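You operate a simulated robot arm through the tools that you are given. There is no shell and no other tool.

The job below is to be done with a simulated robot arm. You get a single attempt, and the scene is never put back.

JOB
Drop the worn pad in the reject bin and seat the green one.

The check looks at the end state, three seconds after you hand in, the way a careful person would. Anything else that was tipped, shoved, dropped, spilled or broken makes it a failure.

ROBOT AND FRAMES
A 7-joint arm with a two-finger parallel gripper, fixed in place. Base frame: the origin is at the foot of the arm, x ahead of it, y to its left, z up. Lengths are in mm, angles in degrees, forces in N, time in s.
Its first joint turns from -132.0 to 132.0 degrees. Payload 3.91 kg.
The tool frame sits at the grasp point between the pads (the TCP): z along the fingers, y along the line on which they close. The tips reach 30 mm beyond it. The gripper opens to 110 mm. The fingers are 20 mm wide and 10 mm thick; the gripper's body (48 by 112 mm) begins 55 mm behind the TCP.
Orientation is told as [roll, pitch, yaw] about the base's x, y, z axes, in that order, counted from this pose: with the fingers straight down and closing along the base's y, the tool's x points along the base's -x, its y along +y and its z along -z.

CONTROLS
- The arm moves only by the tool move_arm. Its argument "moves" is one flat list of numbers, 7 for each row, row after row: the shift along the tool's x, y, z in m, then the turn, a rotation vector about the tool's x, y, z in rad, then the opening, from 0 (shut) to 1 (fully open). In form: [dx, dy, dz, wx, wy, wz, fingers, dx, dy, dz, wx, wy, wz, fingers, ...]. A call has 1 to 20 rows; each row is the pose to reach, as a shift and turn from the pose commanded when the call began, along the tool's axes at that moment. Rows are played at 5 a second. More than 50 mm and 8.6 degrees between two rows, or a gripper value outside its range, and nothing of the call is played. A pose out of reach is approached as far as the arm can. The call stops where the force on the tool passes 40 N (or 10 N more than at its start, if that is more) or the arm is blocked; 0.2 s more then pass. Each finger travels about 108 mm/s and halts on what it meets, pressing with about 20 N; the grip force reading is that of the motor and also rises with nothing between the fingers. The clock runs only during rows and for 0.2 s after the last one: add rows that repeat a pose to give the fingers time. It gives the time, the measured TCP pose, the force on the tool (base axes), the opening and the grip force at its end, in the units of the frame above (readings bear some noise), with the torque about the TCP (base axes, N m) and any sound that the robot's microphone picked up.
- Cameras (640 x 400 px; columns grow to the right, rows downward): "scene" is fixed at [406.2, 656.8, 1626.4]; the picture's right is [-0.98, -0.20, 0.00], its down [-0.10, 0.49, -0.86] and it looks along [0.17, -0.85, -0.50] (base axes); focal length 326 px, centre (320, 200). "wrist" rides on the gripper at [72, 17, -103] in the tool frame; the picture's right is [-0.23, 0.97, 0.00], its down [-0.76, -0.18, -0.62] and it looks along [-0.61, -0.14, 0.78] (tool axes); focal length 222 px, centre (320, 200). There is no depth. A picture from a camera that has moved, and an enlarged one, comes with that camera's place and axes in the base frame and with its lens. The place of the scene camera against the robot may be out by one fixed shift of up to 25 mm in any direction.
- snapshot(camera): a new picture of that camera. The clock stands still meanwhile.
- zoom(camera, box): a new picture of the part [left, top, right, bottom] of that camera's present view, enlarged. The clock stands still meanwhile.
- job_done(): hands the job in; it is judged then, once.

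Places have to be worked out from the pictures, the camera data and where the tool is seen. Open the gripper and draw the arm clear of the work before you hand the job in, unless the task says otherwise.

The tools are called as a command line: name --argument value ..., lists and objects as JSON in quotes. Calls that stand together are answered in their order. move_arm: Moves the arm, as the interface text tells. Its arguments: {"type":"object","properties":{"moves":{"type":"array","items":{"type":"number"}}},"required":["moves"]} The other tools are called the same way: snapshot (camera) takes a picture; zoom (camera, box) takes an enlarged picture of a part of a camera's view; job_done () hands the job in.

At the start:

```text
clock: 0.0
tcp_pos: [560.9, -197.6, 1173.6]
orientation: [0.0, -0.1, -0.1]
contact_force: [0.3, 0.0, -0.1]
moment: [-0.03, -0.02, 0.02]
width: 109.7
finger_force: 0.0
```

scene: 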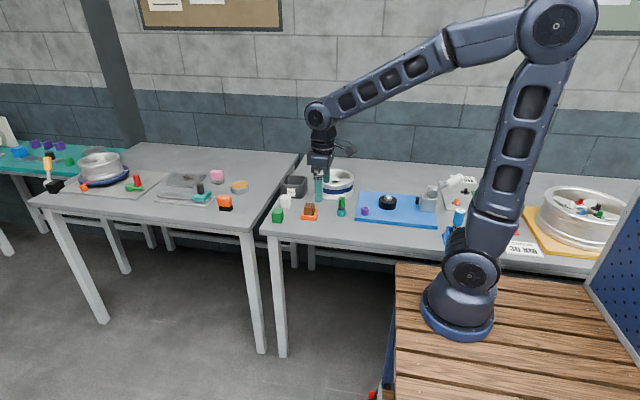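
wrist: 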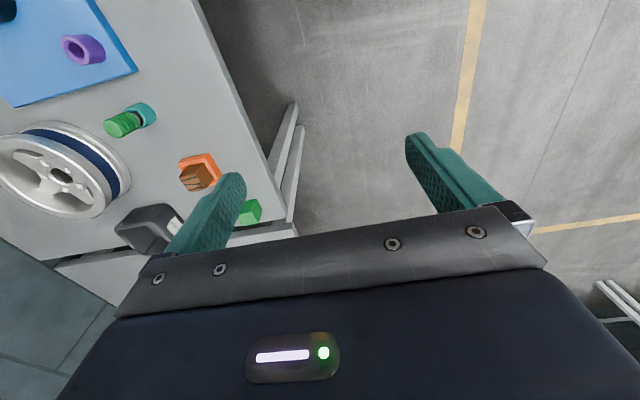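

I'll look closer at the scene before moving, to find the worn pad, the green pad, the seat and the reject bin.

zoom --camera "scene" --box '[250, 150, 410, 250]'

zoom --camera "scene" --box '[340, 150, 500, 250]'

zoom --camera "scene" --box '[480, 160, 640, 260]'

zoom --camera "scene" --box '[140, 140, 300, 240]'

zoom --camera "wrist" --box '[0, 0, 320, 200]'

zoom --camera "wrist" --box '[80, 60, 320, 260]'

```text
4.00 times, centred on (330, 200) of scene
camera zoom: at [406.2, 656.8, 1626.4], right [-0.98, -0.2, 0.0], down [-0.1, 0.49, -0.86], along [0.17, -0.85, -0.5], focal length 1306 px, centre (280, 200)
```

zoom: 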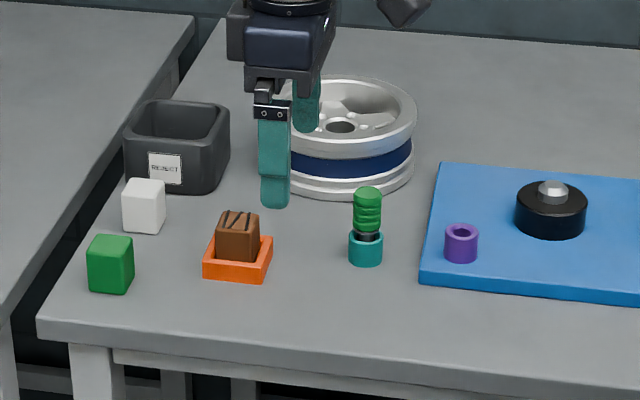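

```text
4.00 times, centred on (420, 200) of scene
camera zoom: at [406.2, 656.8, 1626.4], right [-0.98, -0.2, 0.0], down [-0.1, 0.49, -0.86], along [0.17, -0.85, -0.5], focal length 1306 px, centre (-80, 200)
```

zoom: 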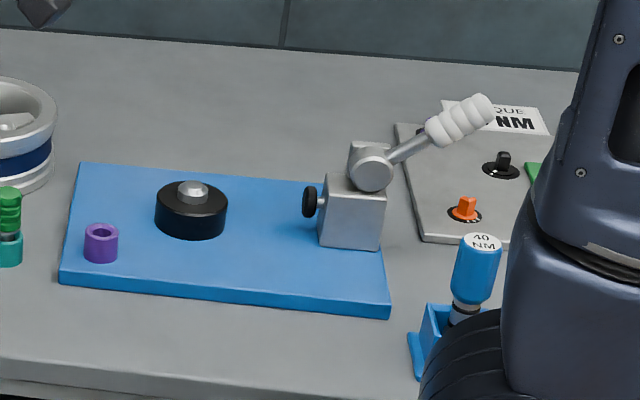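

```text
4.00 times, centred on (560, 210) of scene
camera zoom: at [406.2, 656.8, 1626.4], right [-0.98, -0.2, 0.0], down [-0.1, 0.49, -0.86], along [0.17, -0.85, -0.5], focal length 1306 px, centre (-640, 160)
```

zoom: 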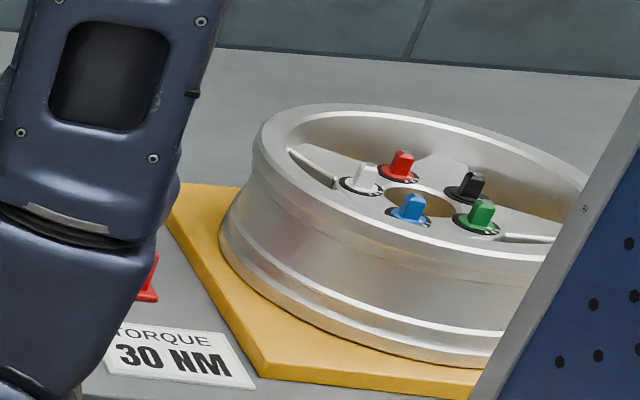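

```text
4.00 times, centred on (220, 190) of scene
camera zoom: at [406.2, 656.8, 1626.4], right [-0.98, -0.2, 0.0], down [-0.1, 0.49, -0.86], along [0.17, -0.85, -0.5], focal length 1306 px, centre (720, 240)
```

zoom: 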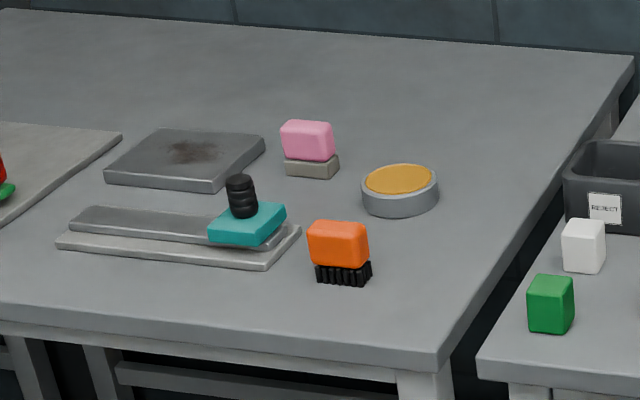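

```text
2.00 times, centred on (160, 100) of wrist
camera zoom: at [486.5, -179.1, 1275.8], right [0.23, 0.97, 0.0], down [0.76, -0.18, 0.62], along [0.61, -0.14, -0.78], focal length 444 px, centre (640, 400)
```

zoom: 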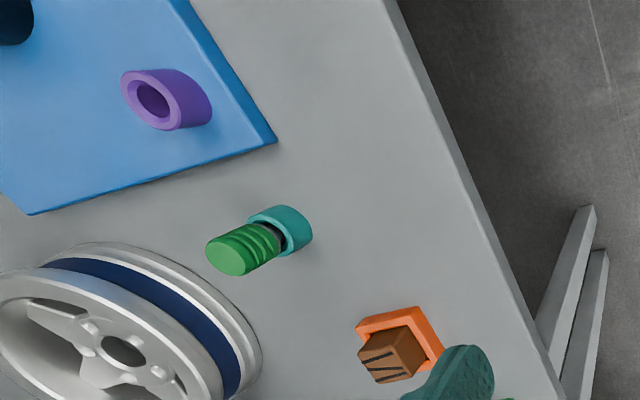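

```text
2.00 times, centred on (200, 160) of wrist
camera zoom: at [486.5, -179.1, 1275.8], right [0.23, 0.97, 0.0], down [0.76, -0.18, 0.62], along [0.61, -0.14, -0.78], focal length 444 px, centre (560, 280)
```

zoom: 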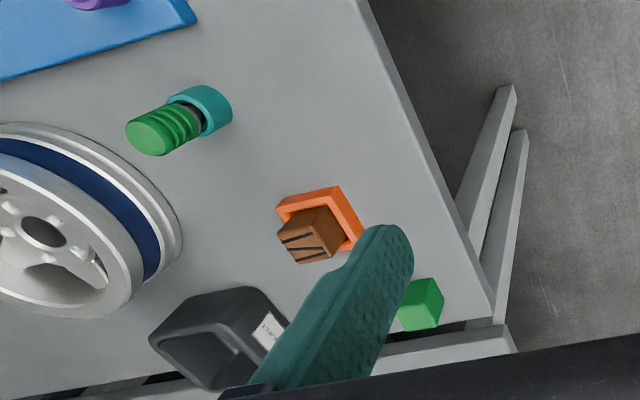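

The brown, scratched block sitting in the orange tray is the worn pad. The green block at the table corner is the replacement, and the dark box labelled "REJECT" is the bin. Combining both cameras puts the table near z≈860 and the green block near (803,-428). I'll move over that area to see it better.

move_arm --moves '[-0.01, -0.04, 0.01, 0, 0, 0, 1, -0.02, -0.08, 0.02, 0, 0, 0, 1, -0.03, -0.12, 0.03, 0, 0, 0, 1, -0.04, -0.16, 0.04, 0, 0, 0, 1, -0.05, -0.2, 0.05, 0, 0, 0, 1, -0.05, -0.2, 0.05, 0, 0, 0, 1]'

snapshot --camera "wrist"

snapshot --camera "scene"

```text
clock: 1.4
tcp_pos: [608.9, -395.7, 1126.0]
orientation: [-0.1, -0.1, -0.1]
contact_force: [0.3, -0.4, 0.0]
moment: [0.01, 0.0, -0.01]
width: 109.9
finger_force: 0.2
```

```text
taken
camera wrist: at [536.5, -378.5, 1227.8], right [0.23, 0.97, 0.0], down [0.76, -0.18, 0.62], along [0.61, -0.14, -0.78], focal length 222 px, centre (320, 200)
```

wrist: 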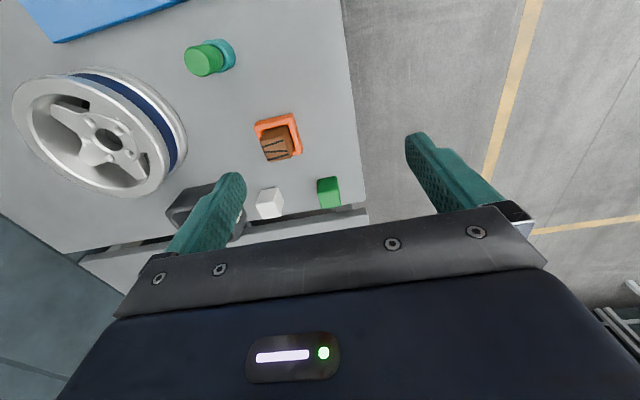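

```text
taken
```

scene: 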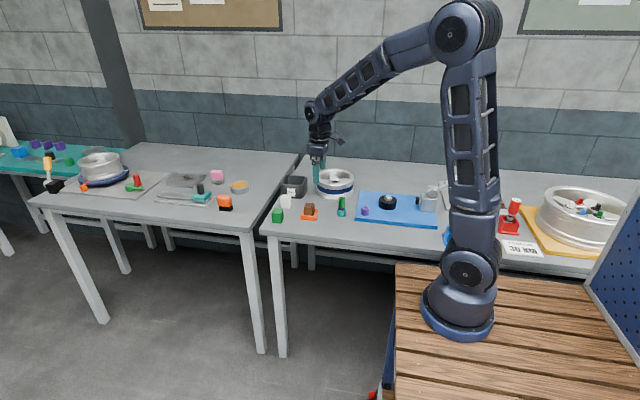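

From here the tray, white block, green block and bin all show. I'll zoom in to measure their corners.

zoom --camera "wrist" --box '[160, 90, 380, 230]'

zoom --camera "wrist" --box '[230, 100, 326, 160]'

zoom --camera "scene" --box '[260, 165, 356, 225]'

```text
2.86 times, centred on (270, 160) of wrist
camera zoom: at [536.5, -378.5, 1227.8], right [0.23, 0.97, 0.0], down [0.76, -0.18, 0.62], along [0.61, -0.14, -0.78], focal length 635 px, centre (463, 314)
```

zoom: 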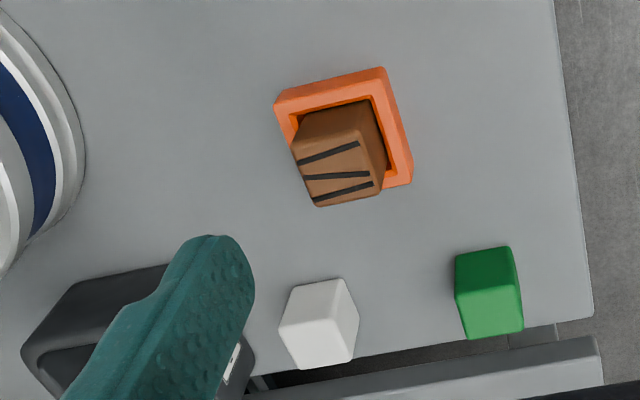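

```text
6.67 times, centred on (278, 130) of wrist
camera zoom: at [536.5, -378.5, 1227.8], right [0.23, 0.97, 0.0], down [0.76, -0.18, 0.62], along [0.61, -0.14, -0.78], focal length 1481 px, centre (600, 667)
```

zoom: 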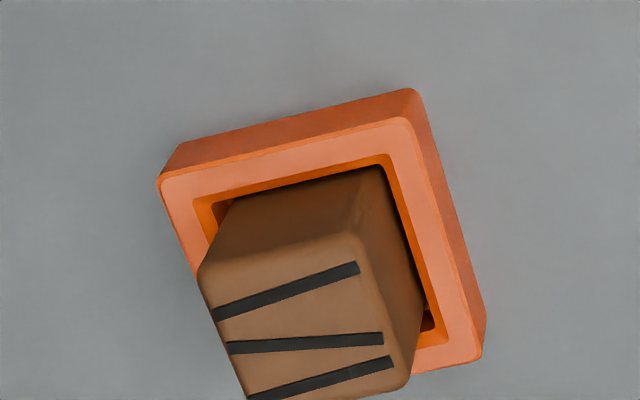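

```text
6.67 times, centred on (308, 195) of scene
camera zoom: at [406.2, 656.8, 1626.4], right [-0.98, -0.2, 0.0], down [-0.1, 0.49, -0.86], along [0.17, -0.85, -0.5], focal length 2176 px, centre (400, 233)
```

zoom: 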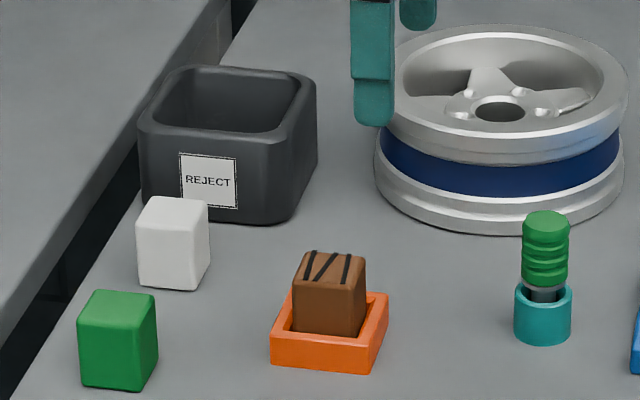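

The tray looks axis-aligned, about 62 mm square and centred near (670,-478). The green block's centre is near (793,-420,883). The bin seems to be around (790,-690), so I'll move left along -y to see it clearly.

move_arm --moves '[0, -0.04, 0, 0, 0, 0, 1, 0, -0.08, 0, 0, 0, 0, 1, 0, -0.12, 0, 0, 0, 0, 1, 0, -0.16, 0, 0, 0, 0, 1, 0, -0.2, 0, 0, 0, 0, 1, 0, -0.2, 0, 0, 0, 0, 1]'

snapshot --camera "wrist"

zoom --camera "wrist" --box '[230, 60, 470, 210]'

zoom --camera "scene" --box '[260, 120, 420, 220]'

```text
clock: 2.8
tcp_pos: [611.7, -595.1, 1123.9]
orientation: [0.0, 0.0, 0.1]
contact_force: [0.0, 0.4, 0.6]
moment: [0.02, 0.01, -0.05]
width: 110.0
finger_force: 0.2
```

```text
taken
camera wrist: at [538.3, -579.0, 1226.4], right [0.23, 0.97, 0.0], down [0.76, -0.18, 0.62], along [0.61, -0.14, -0.78], focal length 222 px, centre (320, 200)
```

wrist: 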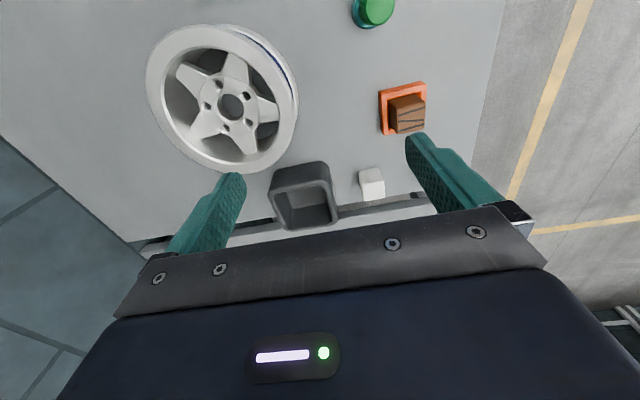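

```text
2.67 times, centred on (350, 135) of wrist
camera zoom: at [538.3, -579.0, 1226.4], right [0.23, 0.97, 0.0], down [0.76, -0.18, 0.62], along [0.61, -0.14, -0.78], focal length 592 px, centre (240, 373)
```

zoom: 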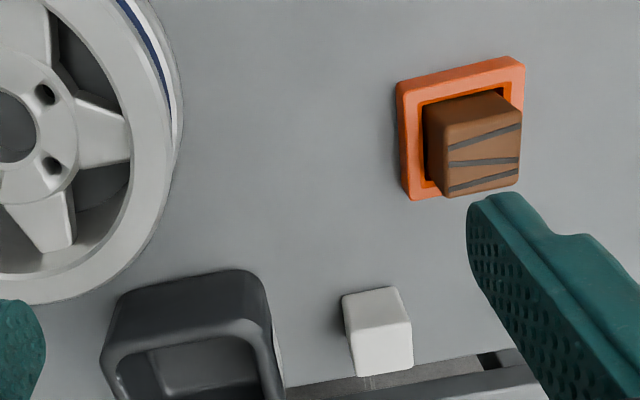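

```text
4.00 times, centred on (340, 170) of scene
camera zoom: at [406.2, 656.8, 1626.4], right [-0.98, -0.2, 0.0], down [-0.1, 0.49, -0.86], along [0.17, -0.85, -0.5], focal length 1306 px, centre (240, 320)
```

zoom: 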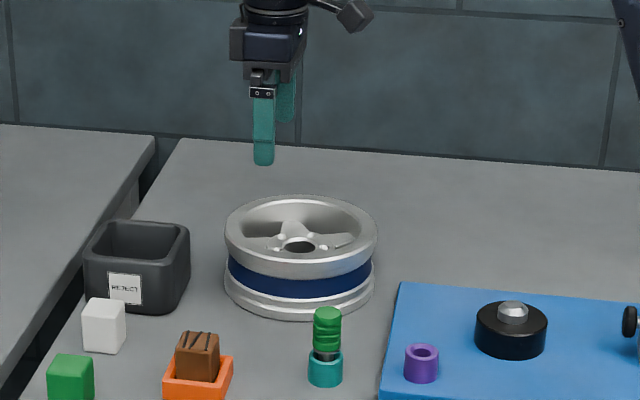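

I'll zoom in on the bin to place its rim.

zoom --camera "wrist" --box '[250, 150, 346, 240]'

zoom --camera "wrist" --box '[370, 70, 450, 140]'

```text
4.44 times, centred on (298, 195) of wrist
camera zoom: at [538.3, -579.0, 1226.4], right [0.23, 0.97, 0.0], down [0.76, -0.18, 0.62], along [0.61, -0.14, -0.78], focal length 987 px, centre (418, 222)
```

zoom: 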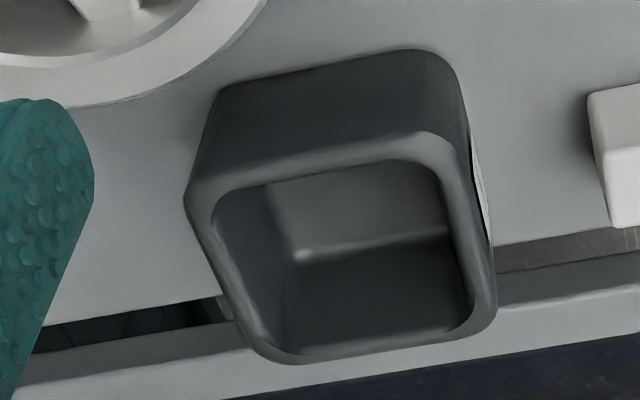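

```text
5.71 times, centred on (410, 105) of wrist
camera zoom: at [538.3, -579.0, 1226.4], right [0.23, 0.97, 0.0], down [0.76, -0.18, 0.62], along [0.61, -0.14, -0.78], focal length 1269 px, centre (-194, 743)
```

zoom: 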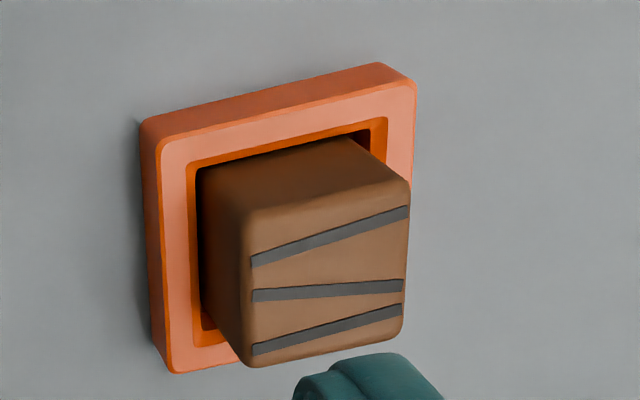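

Triangulating from two wrist views puts the tray rim at z≈879, with outer edges x 640–701 and y -509 to -447. The brown pad is about 40 mm square, centred at (671,-477.5), with its top at z≈909. The bin rim covers roughly x 740–827 and y -714 to -609 at z≈930. I'll move above the brown pad and check alignment.

move_arm --moves '[-0.012, 0.024, 0.025, 0, 0, 0, 1, -0.024, 0.048, 0.05, 0, 0, 0, 0.9, -0.036, 0.072, 0.075, 0, 0, 0, 0.8, -0.048, 0.096, 0.1, 0, 0, 0, 0.7, -0.0605, 0.12, 0.1236, 0, 0, 0, 0.7, -0.0605, 0.12, 0.1236, 0, 0, 0, 0.7, -0.0605, 0.12, 0.1236, 0, 0, 0, 0.7]'

snapshot --camera "wrist"

zoom --camera "scene" --box '[260, 140, 372, 225]'

```text
clock: 4.4
tcp_pos: [671.6, -479.0, 998.5]
orientation: [0.0, -0.1, 0.0]
contact_force: [0.0, -0.3, 0.4]
moment: [-0.02, -0.02, 0.01]
width: 77.0
finger_force: 0.1
```

```text
taken
camera wrist: at [599.2, -462.1, 1101.6], right [0.23, 0.97, 0.0], down [0.76, -0.18, 0.62], along [0.61, -0.14, -0.78], focal length 222 px, centre (320, 200)
```

wrist: 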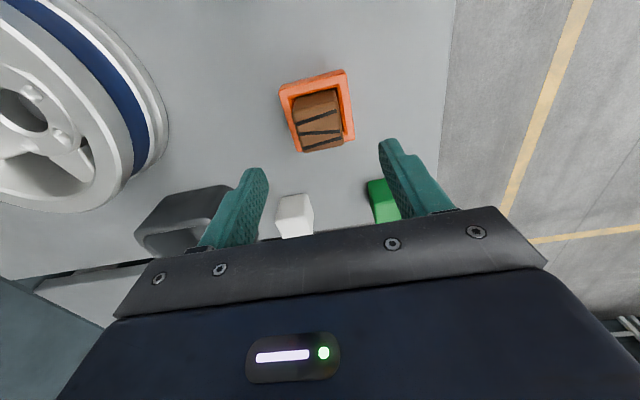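

```text
4.71 times, centred on (316, 182) of scene
camera zoom: at [406.2, 656.8, 1626.4], right [-0.98, -0.2, 0.0], down [-0.1, 0.49, -0.86], along [0.17, -0.85, -0.5], focal length 1536 px, centre (339, 282)
```

zoom: 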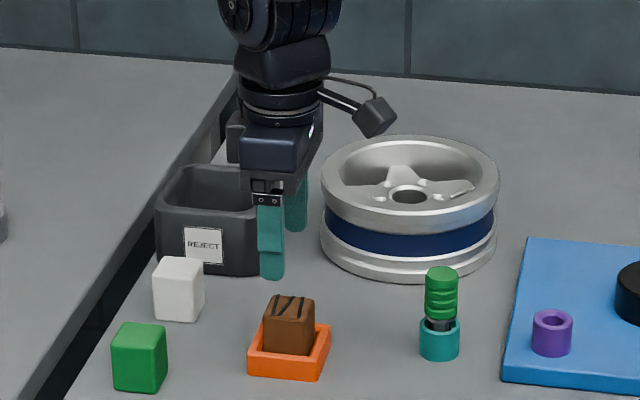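

I'll check the pad's position from this closer view before going down.

zoom --camera "wrist" --box '[268, 60, 368, 160]'

zoom --camera "wrist" --box '[130, 160, 420, 260]'

```text
4.00 times, centred on (318, 110) of wrist
camera zoom: at [599.2, -462.1, 1101.6], right [0.23, 0.97, 0.0], down [0.76, -0.18, 0.62], along [0.61, -0.14, -0.78], focal length 888 px, centre (328, 560)
```

zoom: 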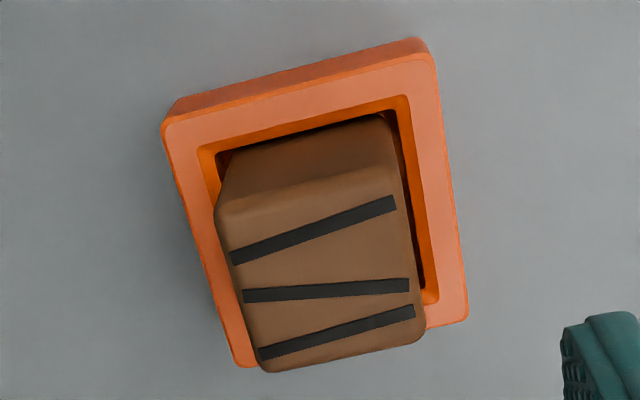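

```text
2.21 times, centred on (275, 210) of wrist
camera zoom: at [599.2, -462.1, 1101.6], right [0.23, 0.97, 0.0], down [0.76, -0.18, 0.62], along [0.61, -0.14, -0.78], focal length 490 px, centre (419, 178)
```

zoom: 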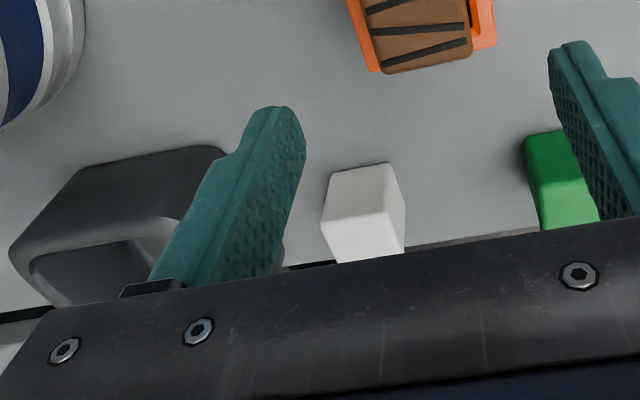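

The new view agrees: pad centre (671,-478.5), its top 38–40 mm square, and the tray axis-aligned. The TCP is centred over it, so I'll descend to z≈914, with the tips just above the rim, and close on the pad.

move_arm --moves '[0, -0.0005, 0.02, 0, 0, 0, 0.7, 0, -0.0005, 0.04, 0, 0, 0, 0.7, 0, -0.0005, 0.06, 0, 0, 0, 0.7, 0, -0.0005, 0.075, 0, 0, 0, 0.7, 0, -0.0005, 0.086, 0, 0, 0, 0.7, 0, -0.0005, 0.086, 0, 0, 0, 0.7]'

snapshot --camera "wrist"

zoom --camera "scene" --box '[270, 160, 350, 225]'

```text
clock: 5.8
tcp_pos: [671.5, -479.2, 914.8]
orientation: [0.0, 0.0, 0.1]
contact_force: [0.0, 0.5, 0.3]
moment: [0.0, -0.01, -0.01]
width: 77.0
finger_force: 0.1
```

```text
taken
camera wrist: at [598.3, -461.0, 1017.0], right [0.23, 0.97, 0.0], down [0.76, -0.18, 0.62], along [0.61, -0.14, -0.78], focal length 222 px, centre (320, 200)
```

wrist: 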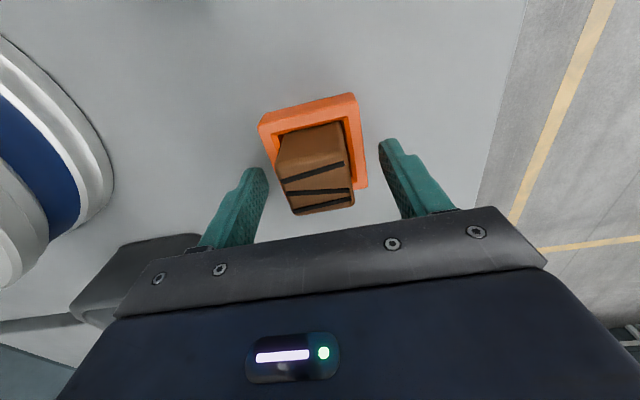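

```text
6.15 times, centred on (310, 192) of scene
camera zoom: at [406.2, 656.8, 1626.4], right [-0.98, -0.2, 0.0], down [-0.1, 0.49, -0.86], along [0.17, -0.85, -0.5], focal length 2009 px, centre (382, 246)
```

zoom: 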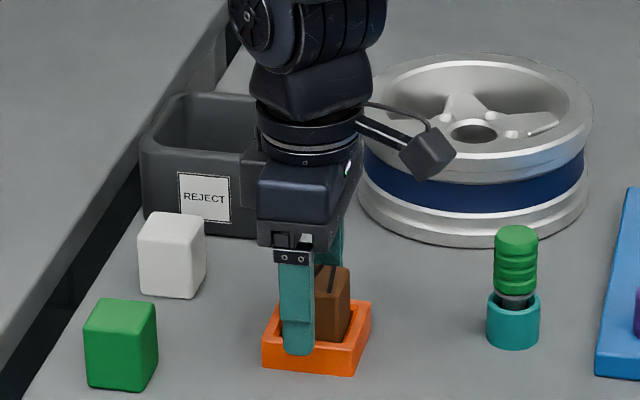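

The fingers straddle the pad with no contact. I'll close on it now.

move_arm --moves '[0, 0, 0, 0, 0, 0, 0.45, 0, 0, 0, 0, 0, 0, 0.3, 0, 0, 0, 0, 0, 0, 0.2, 0, 0, 0, 0, 0, 0, 0.2, 0, 0, 0, 0, 0, 0, 0.2]'

zoom --camera "scene" --box '[270, 160, 350, 225]'

snapshot --camera "wrist"

```text
clock: 7.0
tcp_pos: [672.0, -481.1, 914.4]
orientation: [0.1, -0.1, 0.0]
contact_force: [4.2, -22.5, -1.0]
moment: [-0.36, -0.04, 0.01]
width: 39.8
finger_force: 20.0
```

```text
6.15 times, centred on (310, 192) of scene
camera zoom: at [406.2, 656.8, 1626.4], right [-0.98, -0.2, 0.0], down [-0.1, 0.49, -0.86], along [0.17, -0.85, -0.5], focal length 2009 px, centre (382, 246)
```

zoom: 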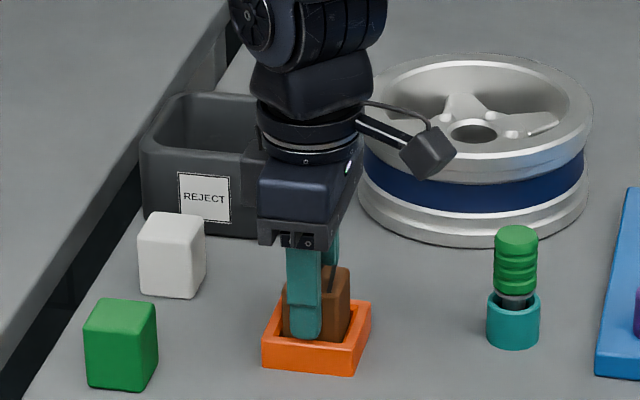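

```text
taken
camera wrist: at [598.2, -462.2, 1017.1], right [0.23, 0.97, 0.0], down [0.76, -0.18, 0.62], along [0.61, -0.14, -0.78], focal length 222 px, centre (320, 200)
```

wrist: 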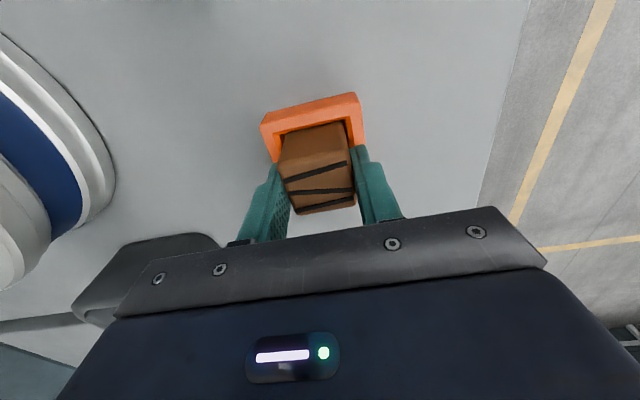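

The grip is good at 39.8 mm, but there is a side load of about -22 N in y, so the pad sits slightly to -y of my TCP. I'll move 1.5 mm toward -y to relieve that before lifting.

move_arm --moves '[0, -0.001, 0, 0, 0, 0, 0.2, 0, -0.0015, 0, 0, 0, 0, 0.2, 0, -0.0015, 0, 0, 0, 0, 0.2]'

```text
clock: 7.8
tcp_pos: [671.5, -480.1, 914.5]
orientation: [0.0, 0.0, 0.0]
contact_force: [2.6, -23.2, 15.3]
moment: [-0.3, 0.07, 0.0]
width: 39.8
finger_force: 19.3
```

The side load didn't change with the nudge, and there is now some upward force as well. I'll look closely before lifting.

zoom --camera "wrist" --box '[230, 80, 410, 230]'

zoom --camera "scene" --box '[290, 185, 340, 225]'

```text
2.67 times, centred on (320, 155) of wrist
camera zoom: at [598.1, -462.2, 1016.9], right [0.23, 0.97, 0.0], down [0.76, -0.18, 0.62], along [0.61, -0.14, -0.78], focal length 592 px, centre (320, 320)
```

zoom: 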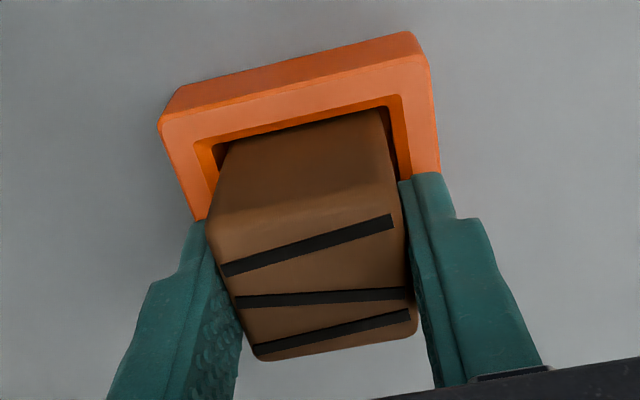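

```text
10.00 times, centred on (315, 205) of scene
camera zoom: at [406.2, 656.8, 1626.4], right [-0.98, -0.2, 0.0], down [-0.1, 0.49, -0.86], along [0.17, -0.85, -0.5], focal length 3264 px, centre (370, 150)
```

zoom: 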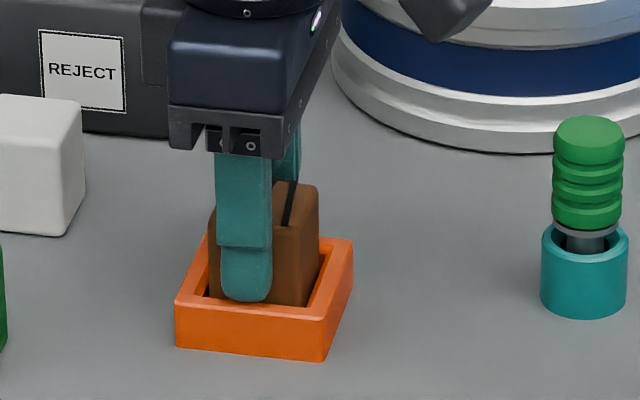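

The tray hasn't moved and both fingers are on the pad, so I'll lift slowly and watch the force.

move_arm --moves '[0, 0, -0.003, 0, 0, 0, 0.2, 0, 0, -0.006, 0, 0, 0, 0.2, 0, 0, -0.01, 0, 0, 0, 0.2, 0, 0, -0.014, 0, 0, 0, 0.2]'

zoom --camera "scene" --box '[290, 185, 340, 225]'

zoom --camera "wrist" --box '[230, 80, 410, 230]'

```text
clock: 8.3
tcp_pos: [671.6, -479.9, 917.6]
orientation: [-0.2, -0.3, 0.1]
contact_force: [4.2, -7.7, -1.2]
moment: [0.01, 0.08, 0.07]
width: 39.6
finger_force: 20.1
stopped in row 2: the force on the tool passed its limit at 42 N (the readings are from after the stop); the commanded pose is now the measured one
```

```text
10.00 times, centred on (315, 205) of scene
camera zoom: at [406.2, 656.8, 1626.4], right [-0.98, -0.2, 0.0], down [-0.1, 0.49, -0.86], along [0.17, -0.85, -0.5], focal length 3264 px, centre (370, 150)
```

zoom: 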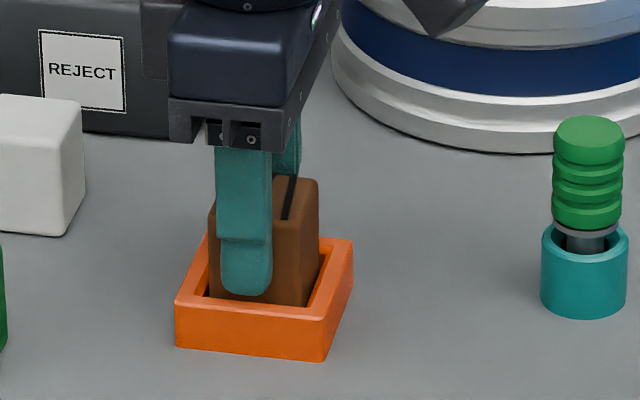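

```text
2.67 times, centred on (320, 155) of wrist
camera zoom: at [597.8, -462.1, 1019.9], right [0.23, 0.97, 0.0], down [0.76, -0.18, 0.63], along [0.61, -0.14, -0.78], focal length 592 px, centre (320, 320)
```

zoom: 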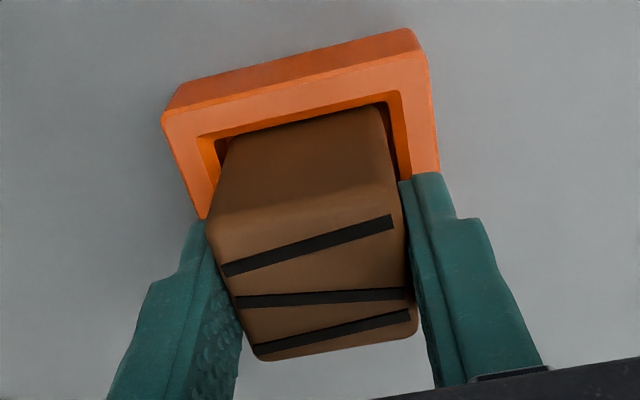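

The force peaked at 42 N and then dropped. The pad rose about 3 mm with the fingers, so it has broken free. I'll keep lifting slowly.

move_arm --moves '[0, 0, -0.003, 0, 0, 0, 0.2, 0, 0, -0.006, 0, 0, 0, 0.2, 0, 0, -0.01, 0, 0, 0, 0.2, 0, 0, -0.014, 0, 0, 0, 0.2]'

zoom --camera "scene" --box '[290, 185, 340, 225]'

zoom --camera "wrist" --box '[230, 80, 410, 230]'

```text
clock: 9.3
tcp_pos: [671.7, -480.2, 931.4]
orientation: [-0.1, -0.2, -0.1]
contact_force: [-0.1, 0.7, -1.2]
moment: [-0.01, 0.03, 0.03]
width: 39.6
finger_force: 20.1
```

```text
10.00 times, centred on (315, 205) of scene
camera zoom: at [406.2, 656.8, 1626.4], right [-0.98, -0.2, 0.0], down [-0.1, 0.49, -0.86], along [0.17, -0.85, -0.5], focal length 3264 px, centre (370, 150)
```

zoom: 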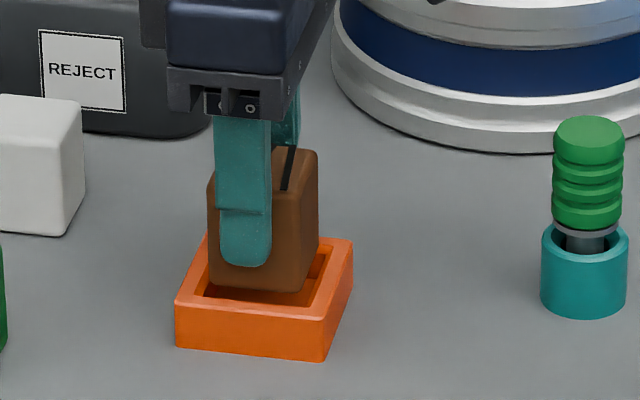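

```text
2.67 times, centred on (320, 155) of wrist
camera zoom: at [598.1, -462.2, 1034.2], right [0.23, 0.97, 0.0], down [0.76, -0.18, 0.62], along [0.61, -0.14, -0.78], focal length 592 px, centre (320, 320)
```

zoom: 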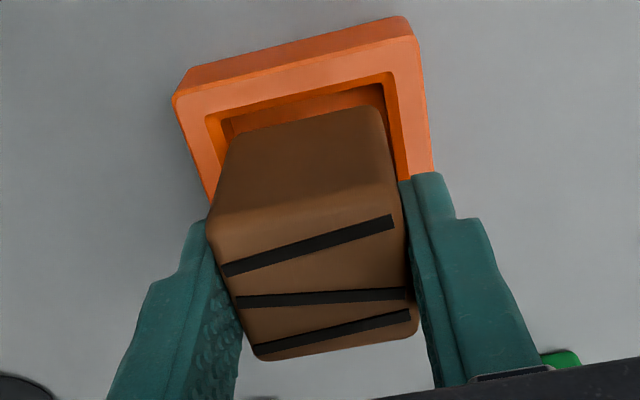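

The pad is free of the tray and the forces are near zero. I'll raise it to about z 1010 and carry it toward the bin centre near (783,-661), then check the picture.

move_arm --moves '[0, 0, -0.025, 0, 0, 0, 0.2, 0, 0, -0.05, 0, 0, 0, 0.2, 0, 0, -0.08, 0, 0, 0, 0.2, -0.016, -0.026, -0.08, 0, 0, 0, 0.2, -0.032, -0.052, -0.08, 0, 0, 0, 0.2, -0.048, -0.078, -0.08, 0, 0, 0, 0.2, -0.064, -0.104, -0.08, 0, 0, 0, 0.2, -0.08, -0.13, -0.08, 0, 0, 0, 0.2, -0.096, -0.156, -0.08, 0, 0, 0, 0.2, -0.111, -0.181, -0.08, 0, 0, 0, 0.2, -0.111, -0.181, -0.08, 0, 0, 0, 0.2]'

snapshot --camera "wrist"

zoom --camera "scene" --box '[250, 120, 378, 220]'

```text
clock: 11.7
tcp_pos: [781.5, -658.6, 1012.3]
orientation: [-0.1, -0.1, 0.1]
contact_force: [0.9, -0.5, -0.6]
moment: [-0.03, 0.02, -0.01]
width: 39.8
finger_force: 20.1
```

```text
taken
camera wrist: at [708.1, -640.8, 1113.9], right [0.23, 0.97, 0.0], down [0.76, -0.18, 0.62], along [0.61, -0.14, -0.78], focal length 222 px, centre (320, 200)
```

wrist: 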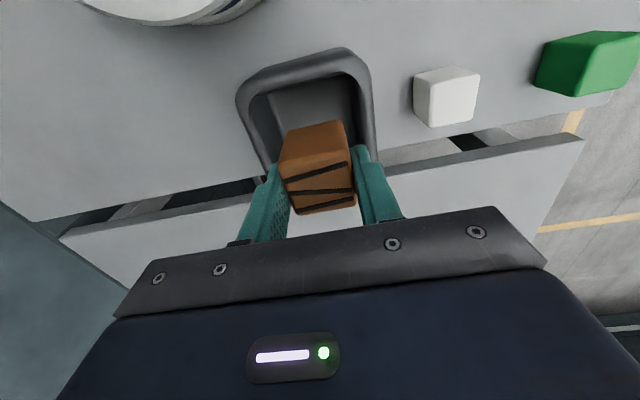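

```text
4.00 times, centred on (314, 170) of scene
camera zoom: at [406.2, 656.8, 1626.4], right [-0.98, -0.2, 0.0], down [-0.1, 0.49, -0.86], along [0.17, -0.85, -0.5], focal length 1306 px, centre (344, 320)
```

zoom: 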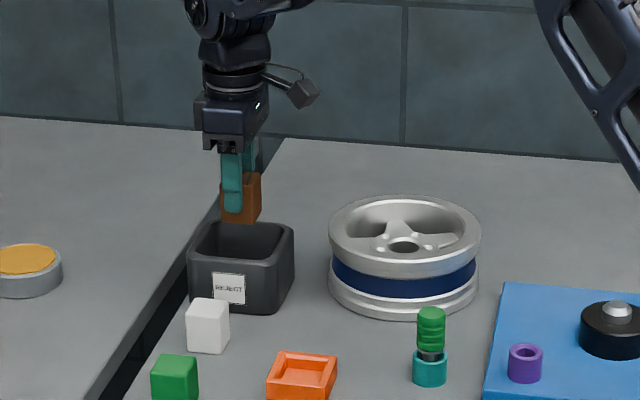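

The arm reached that pose and the pad is hanging above the bin. I'll zoom in to check the bin's rim against the pad before lowering.

zoom --camera "wrist" --box '[220, 30, 412, 150]'

zoom --camera "scene" --box '[280, 145, 344, 205]'

```text
3.33 times, centred on (316, 90) of wrist
camera zoom: at [708.1, -640.8, 1113.9], right [0.23, 0.97, 0.0], down [0.76, -0.18, 0.62], along [0.61, -0.14, -0.78], focal length 740 px, centre (333, 567)
```

zoom: 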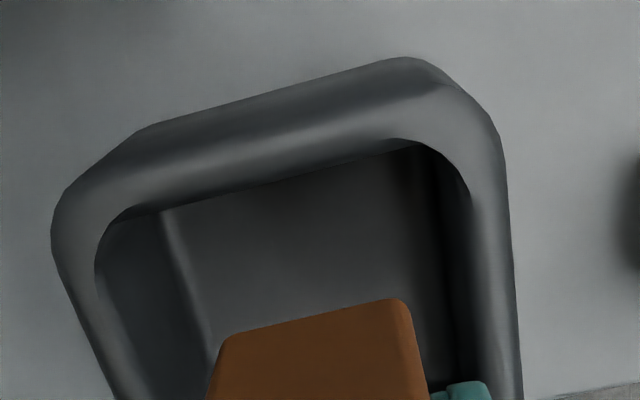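

```text
6.67 times, centred on (312, 175) of scene
camera zoom: at [406.2, 656.8, 1626.4], right [-0.98, -0.2, 0.0], down [-0.1, 0.49, -0.86], along [0.17, -0.85, -0.5], focal length 2176 px, centre (373, 367)
```

zoom: 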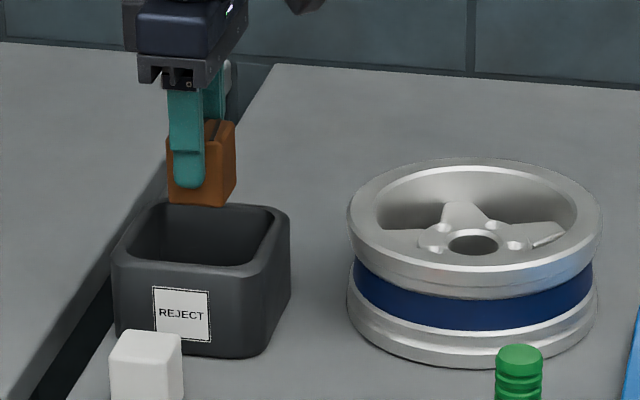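

The bin's inner opening is about x 739–826 and y -707 to -619 at rim z≈931, and the pad is centred over it. I'll lower to TCP z≈938, so the pad is mostly inside, and open just enough to release.

move_arm --moves '[0, -0.002, 0.02, 0, 0, 0, 0.2, 0, -0.002, 0.04, 0, 0, 0, 0.2, 0, -0.002, 0.058, 0, 0, 0, 0.2, 0, -0.002, 0.0735, 0, 0, 0, 0.2, 0, -0.002, 0.0735, 0, 0, 0, 0.2]'

snapshot --camera "wrist"

zoom --camera "scene" --box '[280, 145, 344, 205]'

```text
clock: 12.9
tcp_pos: [781.5, -661.3, 937.5]
orientation: [-0.2, -0.1, 0.0]
contact_force: [-0.2, 0.0, -0.8]
moment: [-0.02, 0.01, 0.01]
width: 39.5
finger_force: 20.0
```

```text
taken
camera wrist: at [708.2, -644.1, 1039.5], right [0.23, 0.97, 0.0], down [0.76, -0.18, 0.62], along [0.61, -0.14, -0.78], focal length 222 px, centre (320, 200)
```

wrist: 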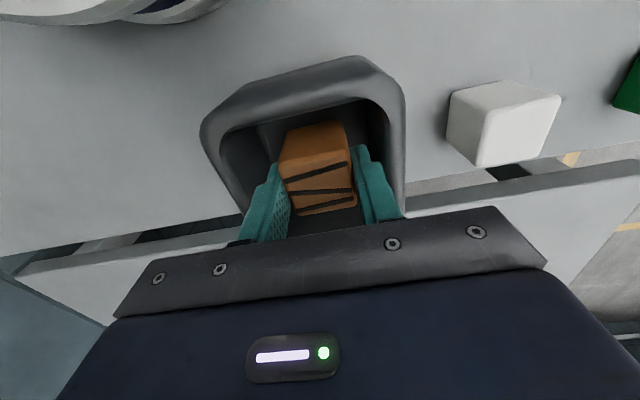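

```text
6.67 times, centred on (312, 175) of scene
camera zoom: at [406.2, 656.8, 1626.4], right [-0.98, -0.2, 0.0], down [-0.1, 0.49, -0.86], along [0.17, -0.85, -0.5], focal length 2176 px, centre (373, 367)
```

zoom: 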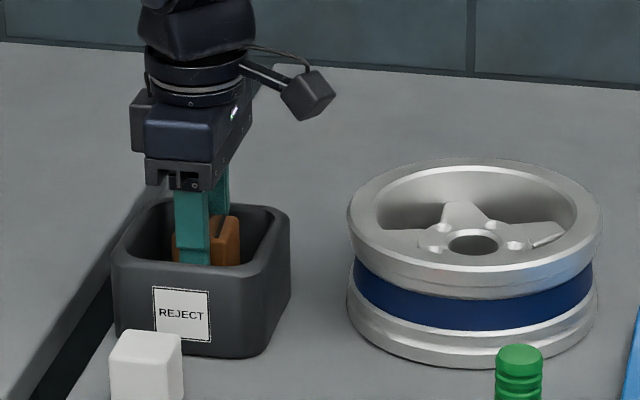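

The pad is inside the bin with no contact. I'll open slightly to release it, then raise straight up.

move_arm --moves '[0, 0, 0.006, 0, 0, 0, 0.25, 0, 0, 0.006, 0, 0, 0, 0.47, 0, 0, 0.006, 0, 0, 0, 0.47, 0, 0, 0.006, 0, 0, 0, 0.47, 0, 0, -0.02, 0, 0, 0, 0.47, 0, 0, -0.05, 0, 0, 0, 0.47, 0, 0, -0.08, 0, 0, 0, 0.47, 0, 0, -0.08, 0, 0, 0, 0.47]'

snapshot --camera "wrist"

zoom --camera "scene" --box '[270, 140, 350, 225]'

```text
clock: 14.7
tcp_pos: [782.0, -661.7, 1017.5]
orientation: [-0.2, -0.1, 0.0]
contact_force: [1.2, -0.6, -0.1]
moment: [-0.02, -0.02, -0.02]
width: 51.7
finger_force: 0.2
```

```text
taken
camera wrist: at [708.3, -644.6, 1119.1], right [0.23, 0.97, 0.0], down [0.76, -0.18, 0.62], along [0.61, -0.14, -0.78], focal length 222 px, centre (320, 200)
```

wrist: 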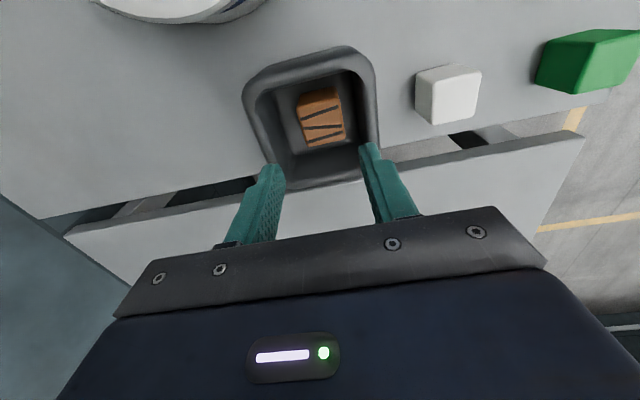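

```text
4.71 times, centred on (310, 182) of scene
camera zoom: at [406.2, 656.8, 1626.4], right [-0.98, -0.2, 0.0], down [-0.1, 0.49, -0.86], along [0.17, -0.85, -0.5], focal length 1536 px, centre (367, 282)
```

zoom: 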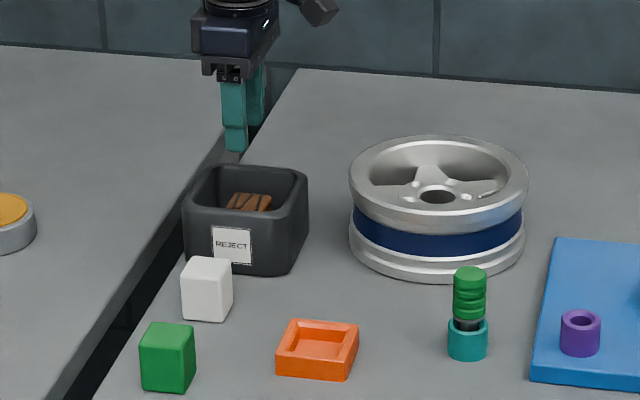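

The worn pad is lying in the reject bin and nothing else has shifted. Next I'll move back to a viewpoint that shows both the green pad and the empty tray.

move_arm --moves '[0.0196, 0.0333, -0.009, 0, 0, 0, 0.6, 0.0391, 0.0666, -0.018, 0, 0, 0, 0.7, 0.0587, 0.0999, -0.027, 0, 0, 0, 0.8, 0.0783, 0.1331, -0.036, 0, 0, 0, 0.9, 0.0979, 0.1664, -0.045, 0, 0, 0, 1, 0.1174, 0.1997, -0.054, 0, 0, 0, 1, 0.137, 0.233, -0.062, 0, 0, 0, 1, 0.137, 0.233, -0.062, 0, 0, 0, 1]'

snapshot --camera "wrist"

zoom --camera "wrist" --box '[230, 60, 422, 220]'

zoom --camera "wrist" --box '[290, 150, 386, 210]'

```text
clock: 16.5
tcp_pos: [645.7, -429.3, 1081.0]
orientation: [0.0, 0.0, 0.0]
contact_force: [-0.1, 0.1, 0.0]
moment: [-0.02, 0.03, 0.02]
width: 109.8
finger_force: 0.0
```

```text
taken
camera wrist: at [571.8, -410.9, 1182.0], right [0.23, 0.97, 0.0], down [0.76, -0.18, 0.62], along [0.61, -0.14, -0.78], focal length 222 px, centre (320, 200)
```

wrist: 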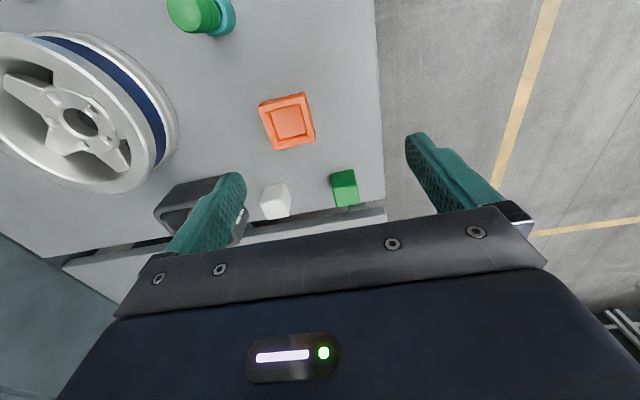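

```text
2.50 times, centred on (326, 140) of wrist
camera zoom: at [571.8, -410.9, 1182.0], right [0.23, 0.97, 0.0], down [0.76, -0.18, 0.62], along [0.61, -0.14, -0.78], focal length 555 px, centre (305, 350)
```

zoom: 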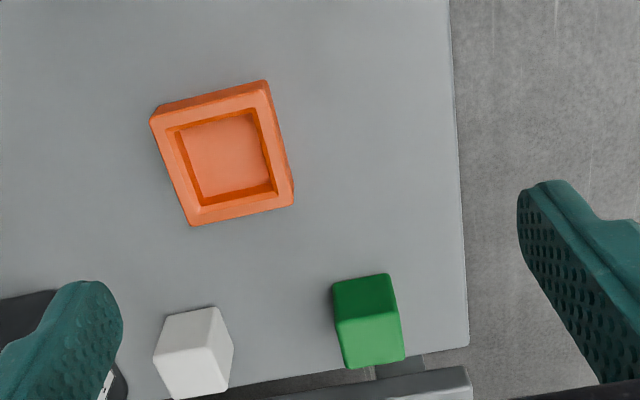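

```text
6.67 times, centred on (338, 180) of wrist
camera zoom: at [571.8, -410.9, 1182.0], right [0.23, 0.97, 0.0], down [0.76, -0.18, 0.62], along [0.61, -0.14, -0.78], focal length 1481 px, centre (200, 333)
```

zoom: 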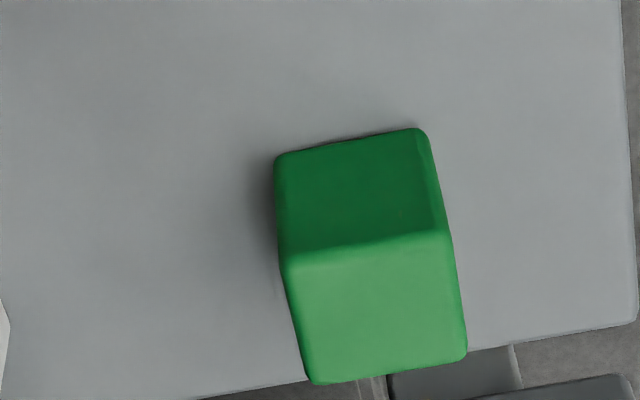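

The green pad measures x 774–814, y -437 to -399, top z≈901, with yaw about 0, so its centre is about (793.7,-418.2). Before fetching it I'll view the empty pocket from almost directly above to measure its opening and floor.

move_arm --moves '[-0.006, -0.012, 0.029, 0, 0, 0, 0.9, -0.0125, -0.024, 0.058, 0, 0, 0, 0.8, -0.019, -0.036, 0.087, 0, 0, 0, 0.7, -0.0254, -0.0485, 0.115, 0, 0, 0, 0.65, -0.0254, -0.0485, 0.115, 0, 0, 0, 0.65]'

snapshot --camera "wrist"

zoom --camera "wrist" --box '[250, 70, 378, 180]'

```text
clock: 17.7
tcp_pos: [669.7, -478.3, 964.6]
orientation: [-0.1, -0.1, -0.1]
contact_force: [-0.3, 0.3, 0.0]
moment: [0.03, -0.02, 0.02]
width: 71.6
finger_force: 0.0
```

```text
taken
camera wrist: at [595.3, -459.9, 1068.0], right [0.23, 0.97, 0.0], down [0.76, -0.18, 0.63], along [0.61, -0.14, -0.78], focal length 222 px, centre (320, 200)
```

wrist: 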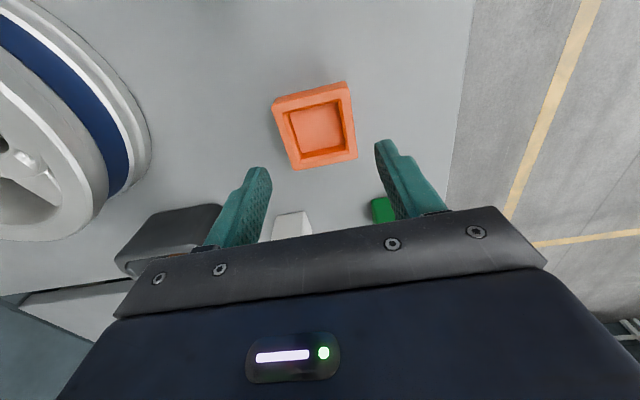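

```text
3.64 times, centred on (314, 125) of wrist
camera zoom: at [595.3, -459.9, 1068.0], right [0.23, 0.97, 0.0], down [0.76, -0.18, 0.63], along [0.61, -0.14, -0.78], focal length 808 px, centre (342, 473)
```

zoom: 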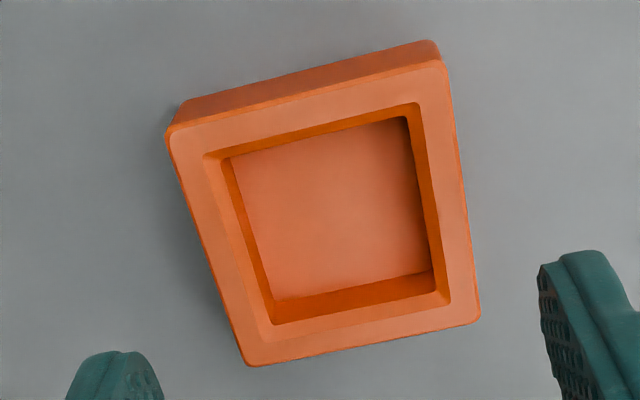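

The pocket is about 48 mm wide at the chamfered top and about 42 mm at the floor, centred near (670.7,-478.5), so a 40 mm pad fits with about 1 mm to spare per side. Now I'll move above the green pad and check it from close.

move_arm --moves '[0, 0, -0.02, 0, 0, 0, 0.65, -0.031, 0.0147, -0.025, 0, 0, 0, 0.65, -0.062, 0.0294, -0.025, 0, 0, 0, 0.65, -0.093, 0.0441, -0.025, 0, 0, 0, 0.65, -0.1236, 0.0588, -0.025, 0, 0, 0, 0.65, -0.1236, 0.0588, -0.025, 0, 0, 0, 0.65]'

snapshot --camera "wrist"

zoom --camera "wrist" --box '[260, 60, 388, 160]'

zoom --camera "scene" --box '[250, 150, 346, 225]'

```text
clock: 19.1
tcp_pos: [792.6, -418.5, 989.5]
orientation: [0.0, -0.1, 0.0]
contact_force: [0.0, -0.7, 0.1]
moment: [-0.06, 0.0, -0.01]
width: 71.7
finger_force: 0.1
```

```text
taken
camera wrist: at [719.8, -400.9, 1091.2], right [0.23, 0.97, 0.0], down [0.76, -0.18, 0.62], along [0.61, -0.14, -0.78], focal length 222 px, centre (320, 200)
```

wrist: 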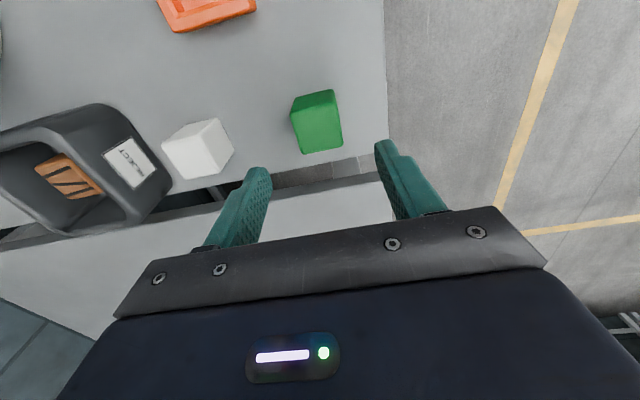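

```text
4.00 times, centred on (324, 110) of wrist
camera zoom: at [719.8, -400.9, 1091.2], right [0.23, 0.97, 0.0], down [0.76, -0.18, 0.62], along [0.61, -0.14, -0.78], focal length 888 px, centre (304, 560)
```

zoom: 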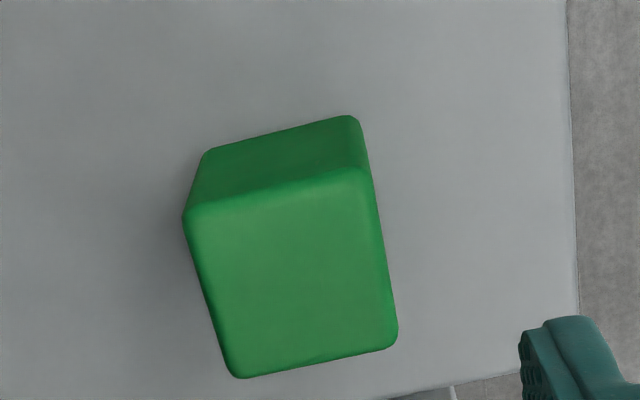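

```text
5.33 times, centred on (298, 188) of scene
camera zoom: at [406.2, 656.8, 1626.4], right [-0.98, -0.2, 0.0], down [-0.1, 0.49, -0.86], along [0.17, -0.85, -0.5], focal length 1741 px, centre (437, 267)
```

zoom: 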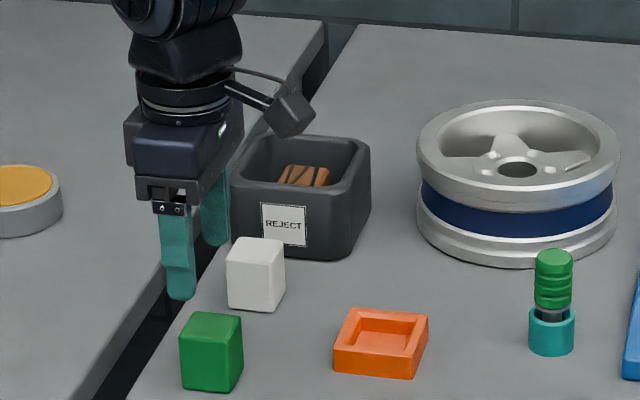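

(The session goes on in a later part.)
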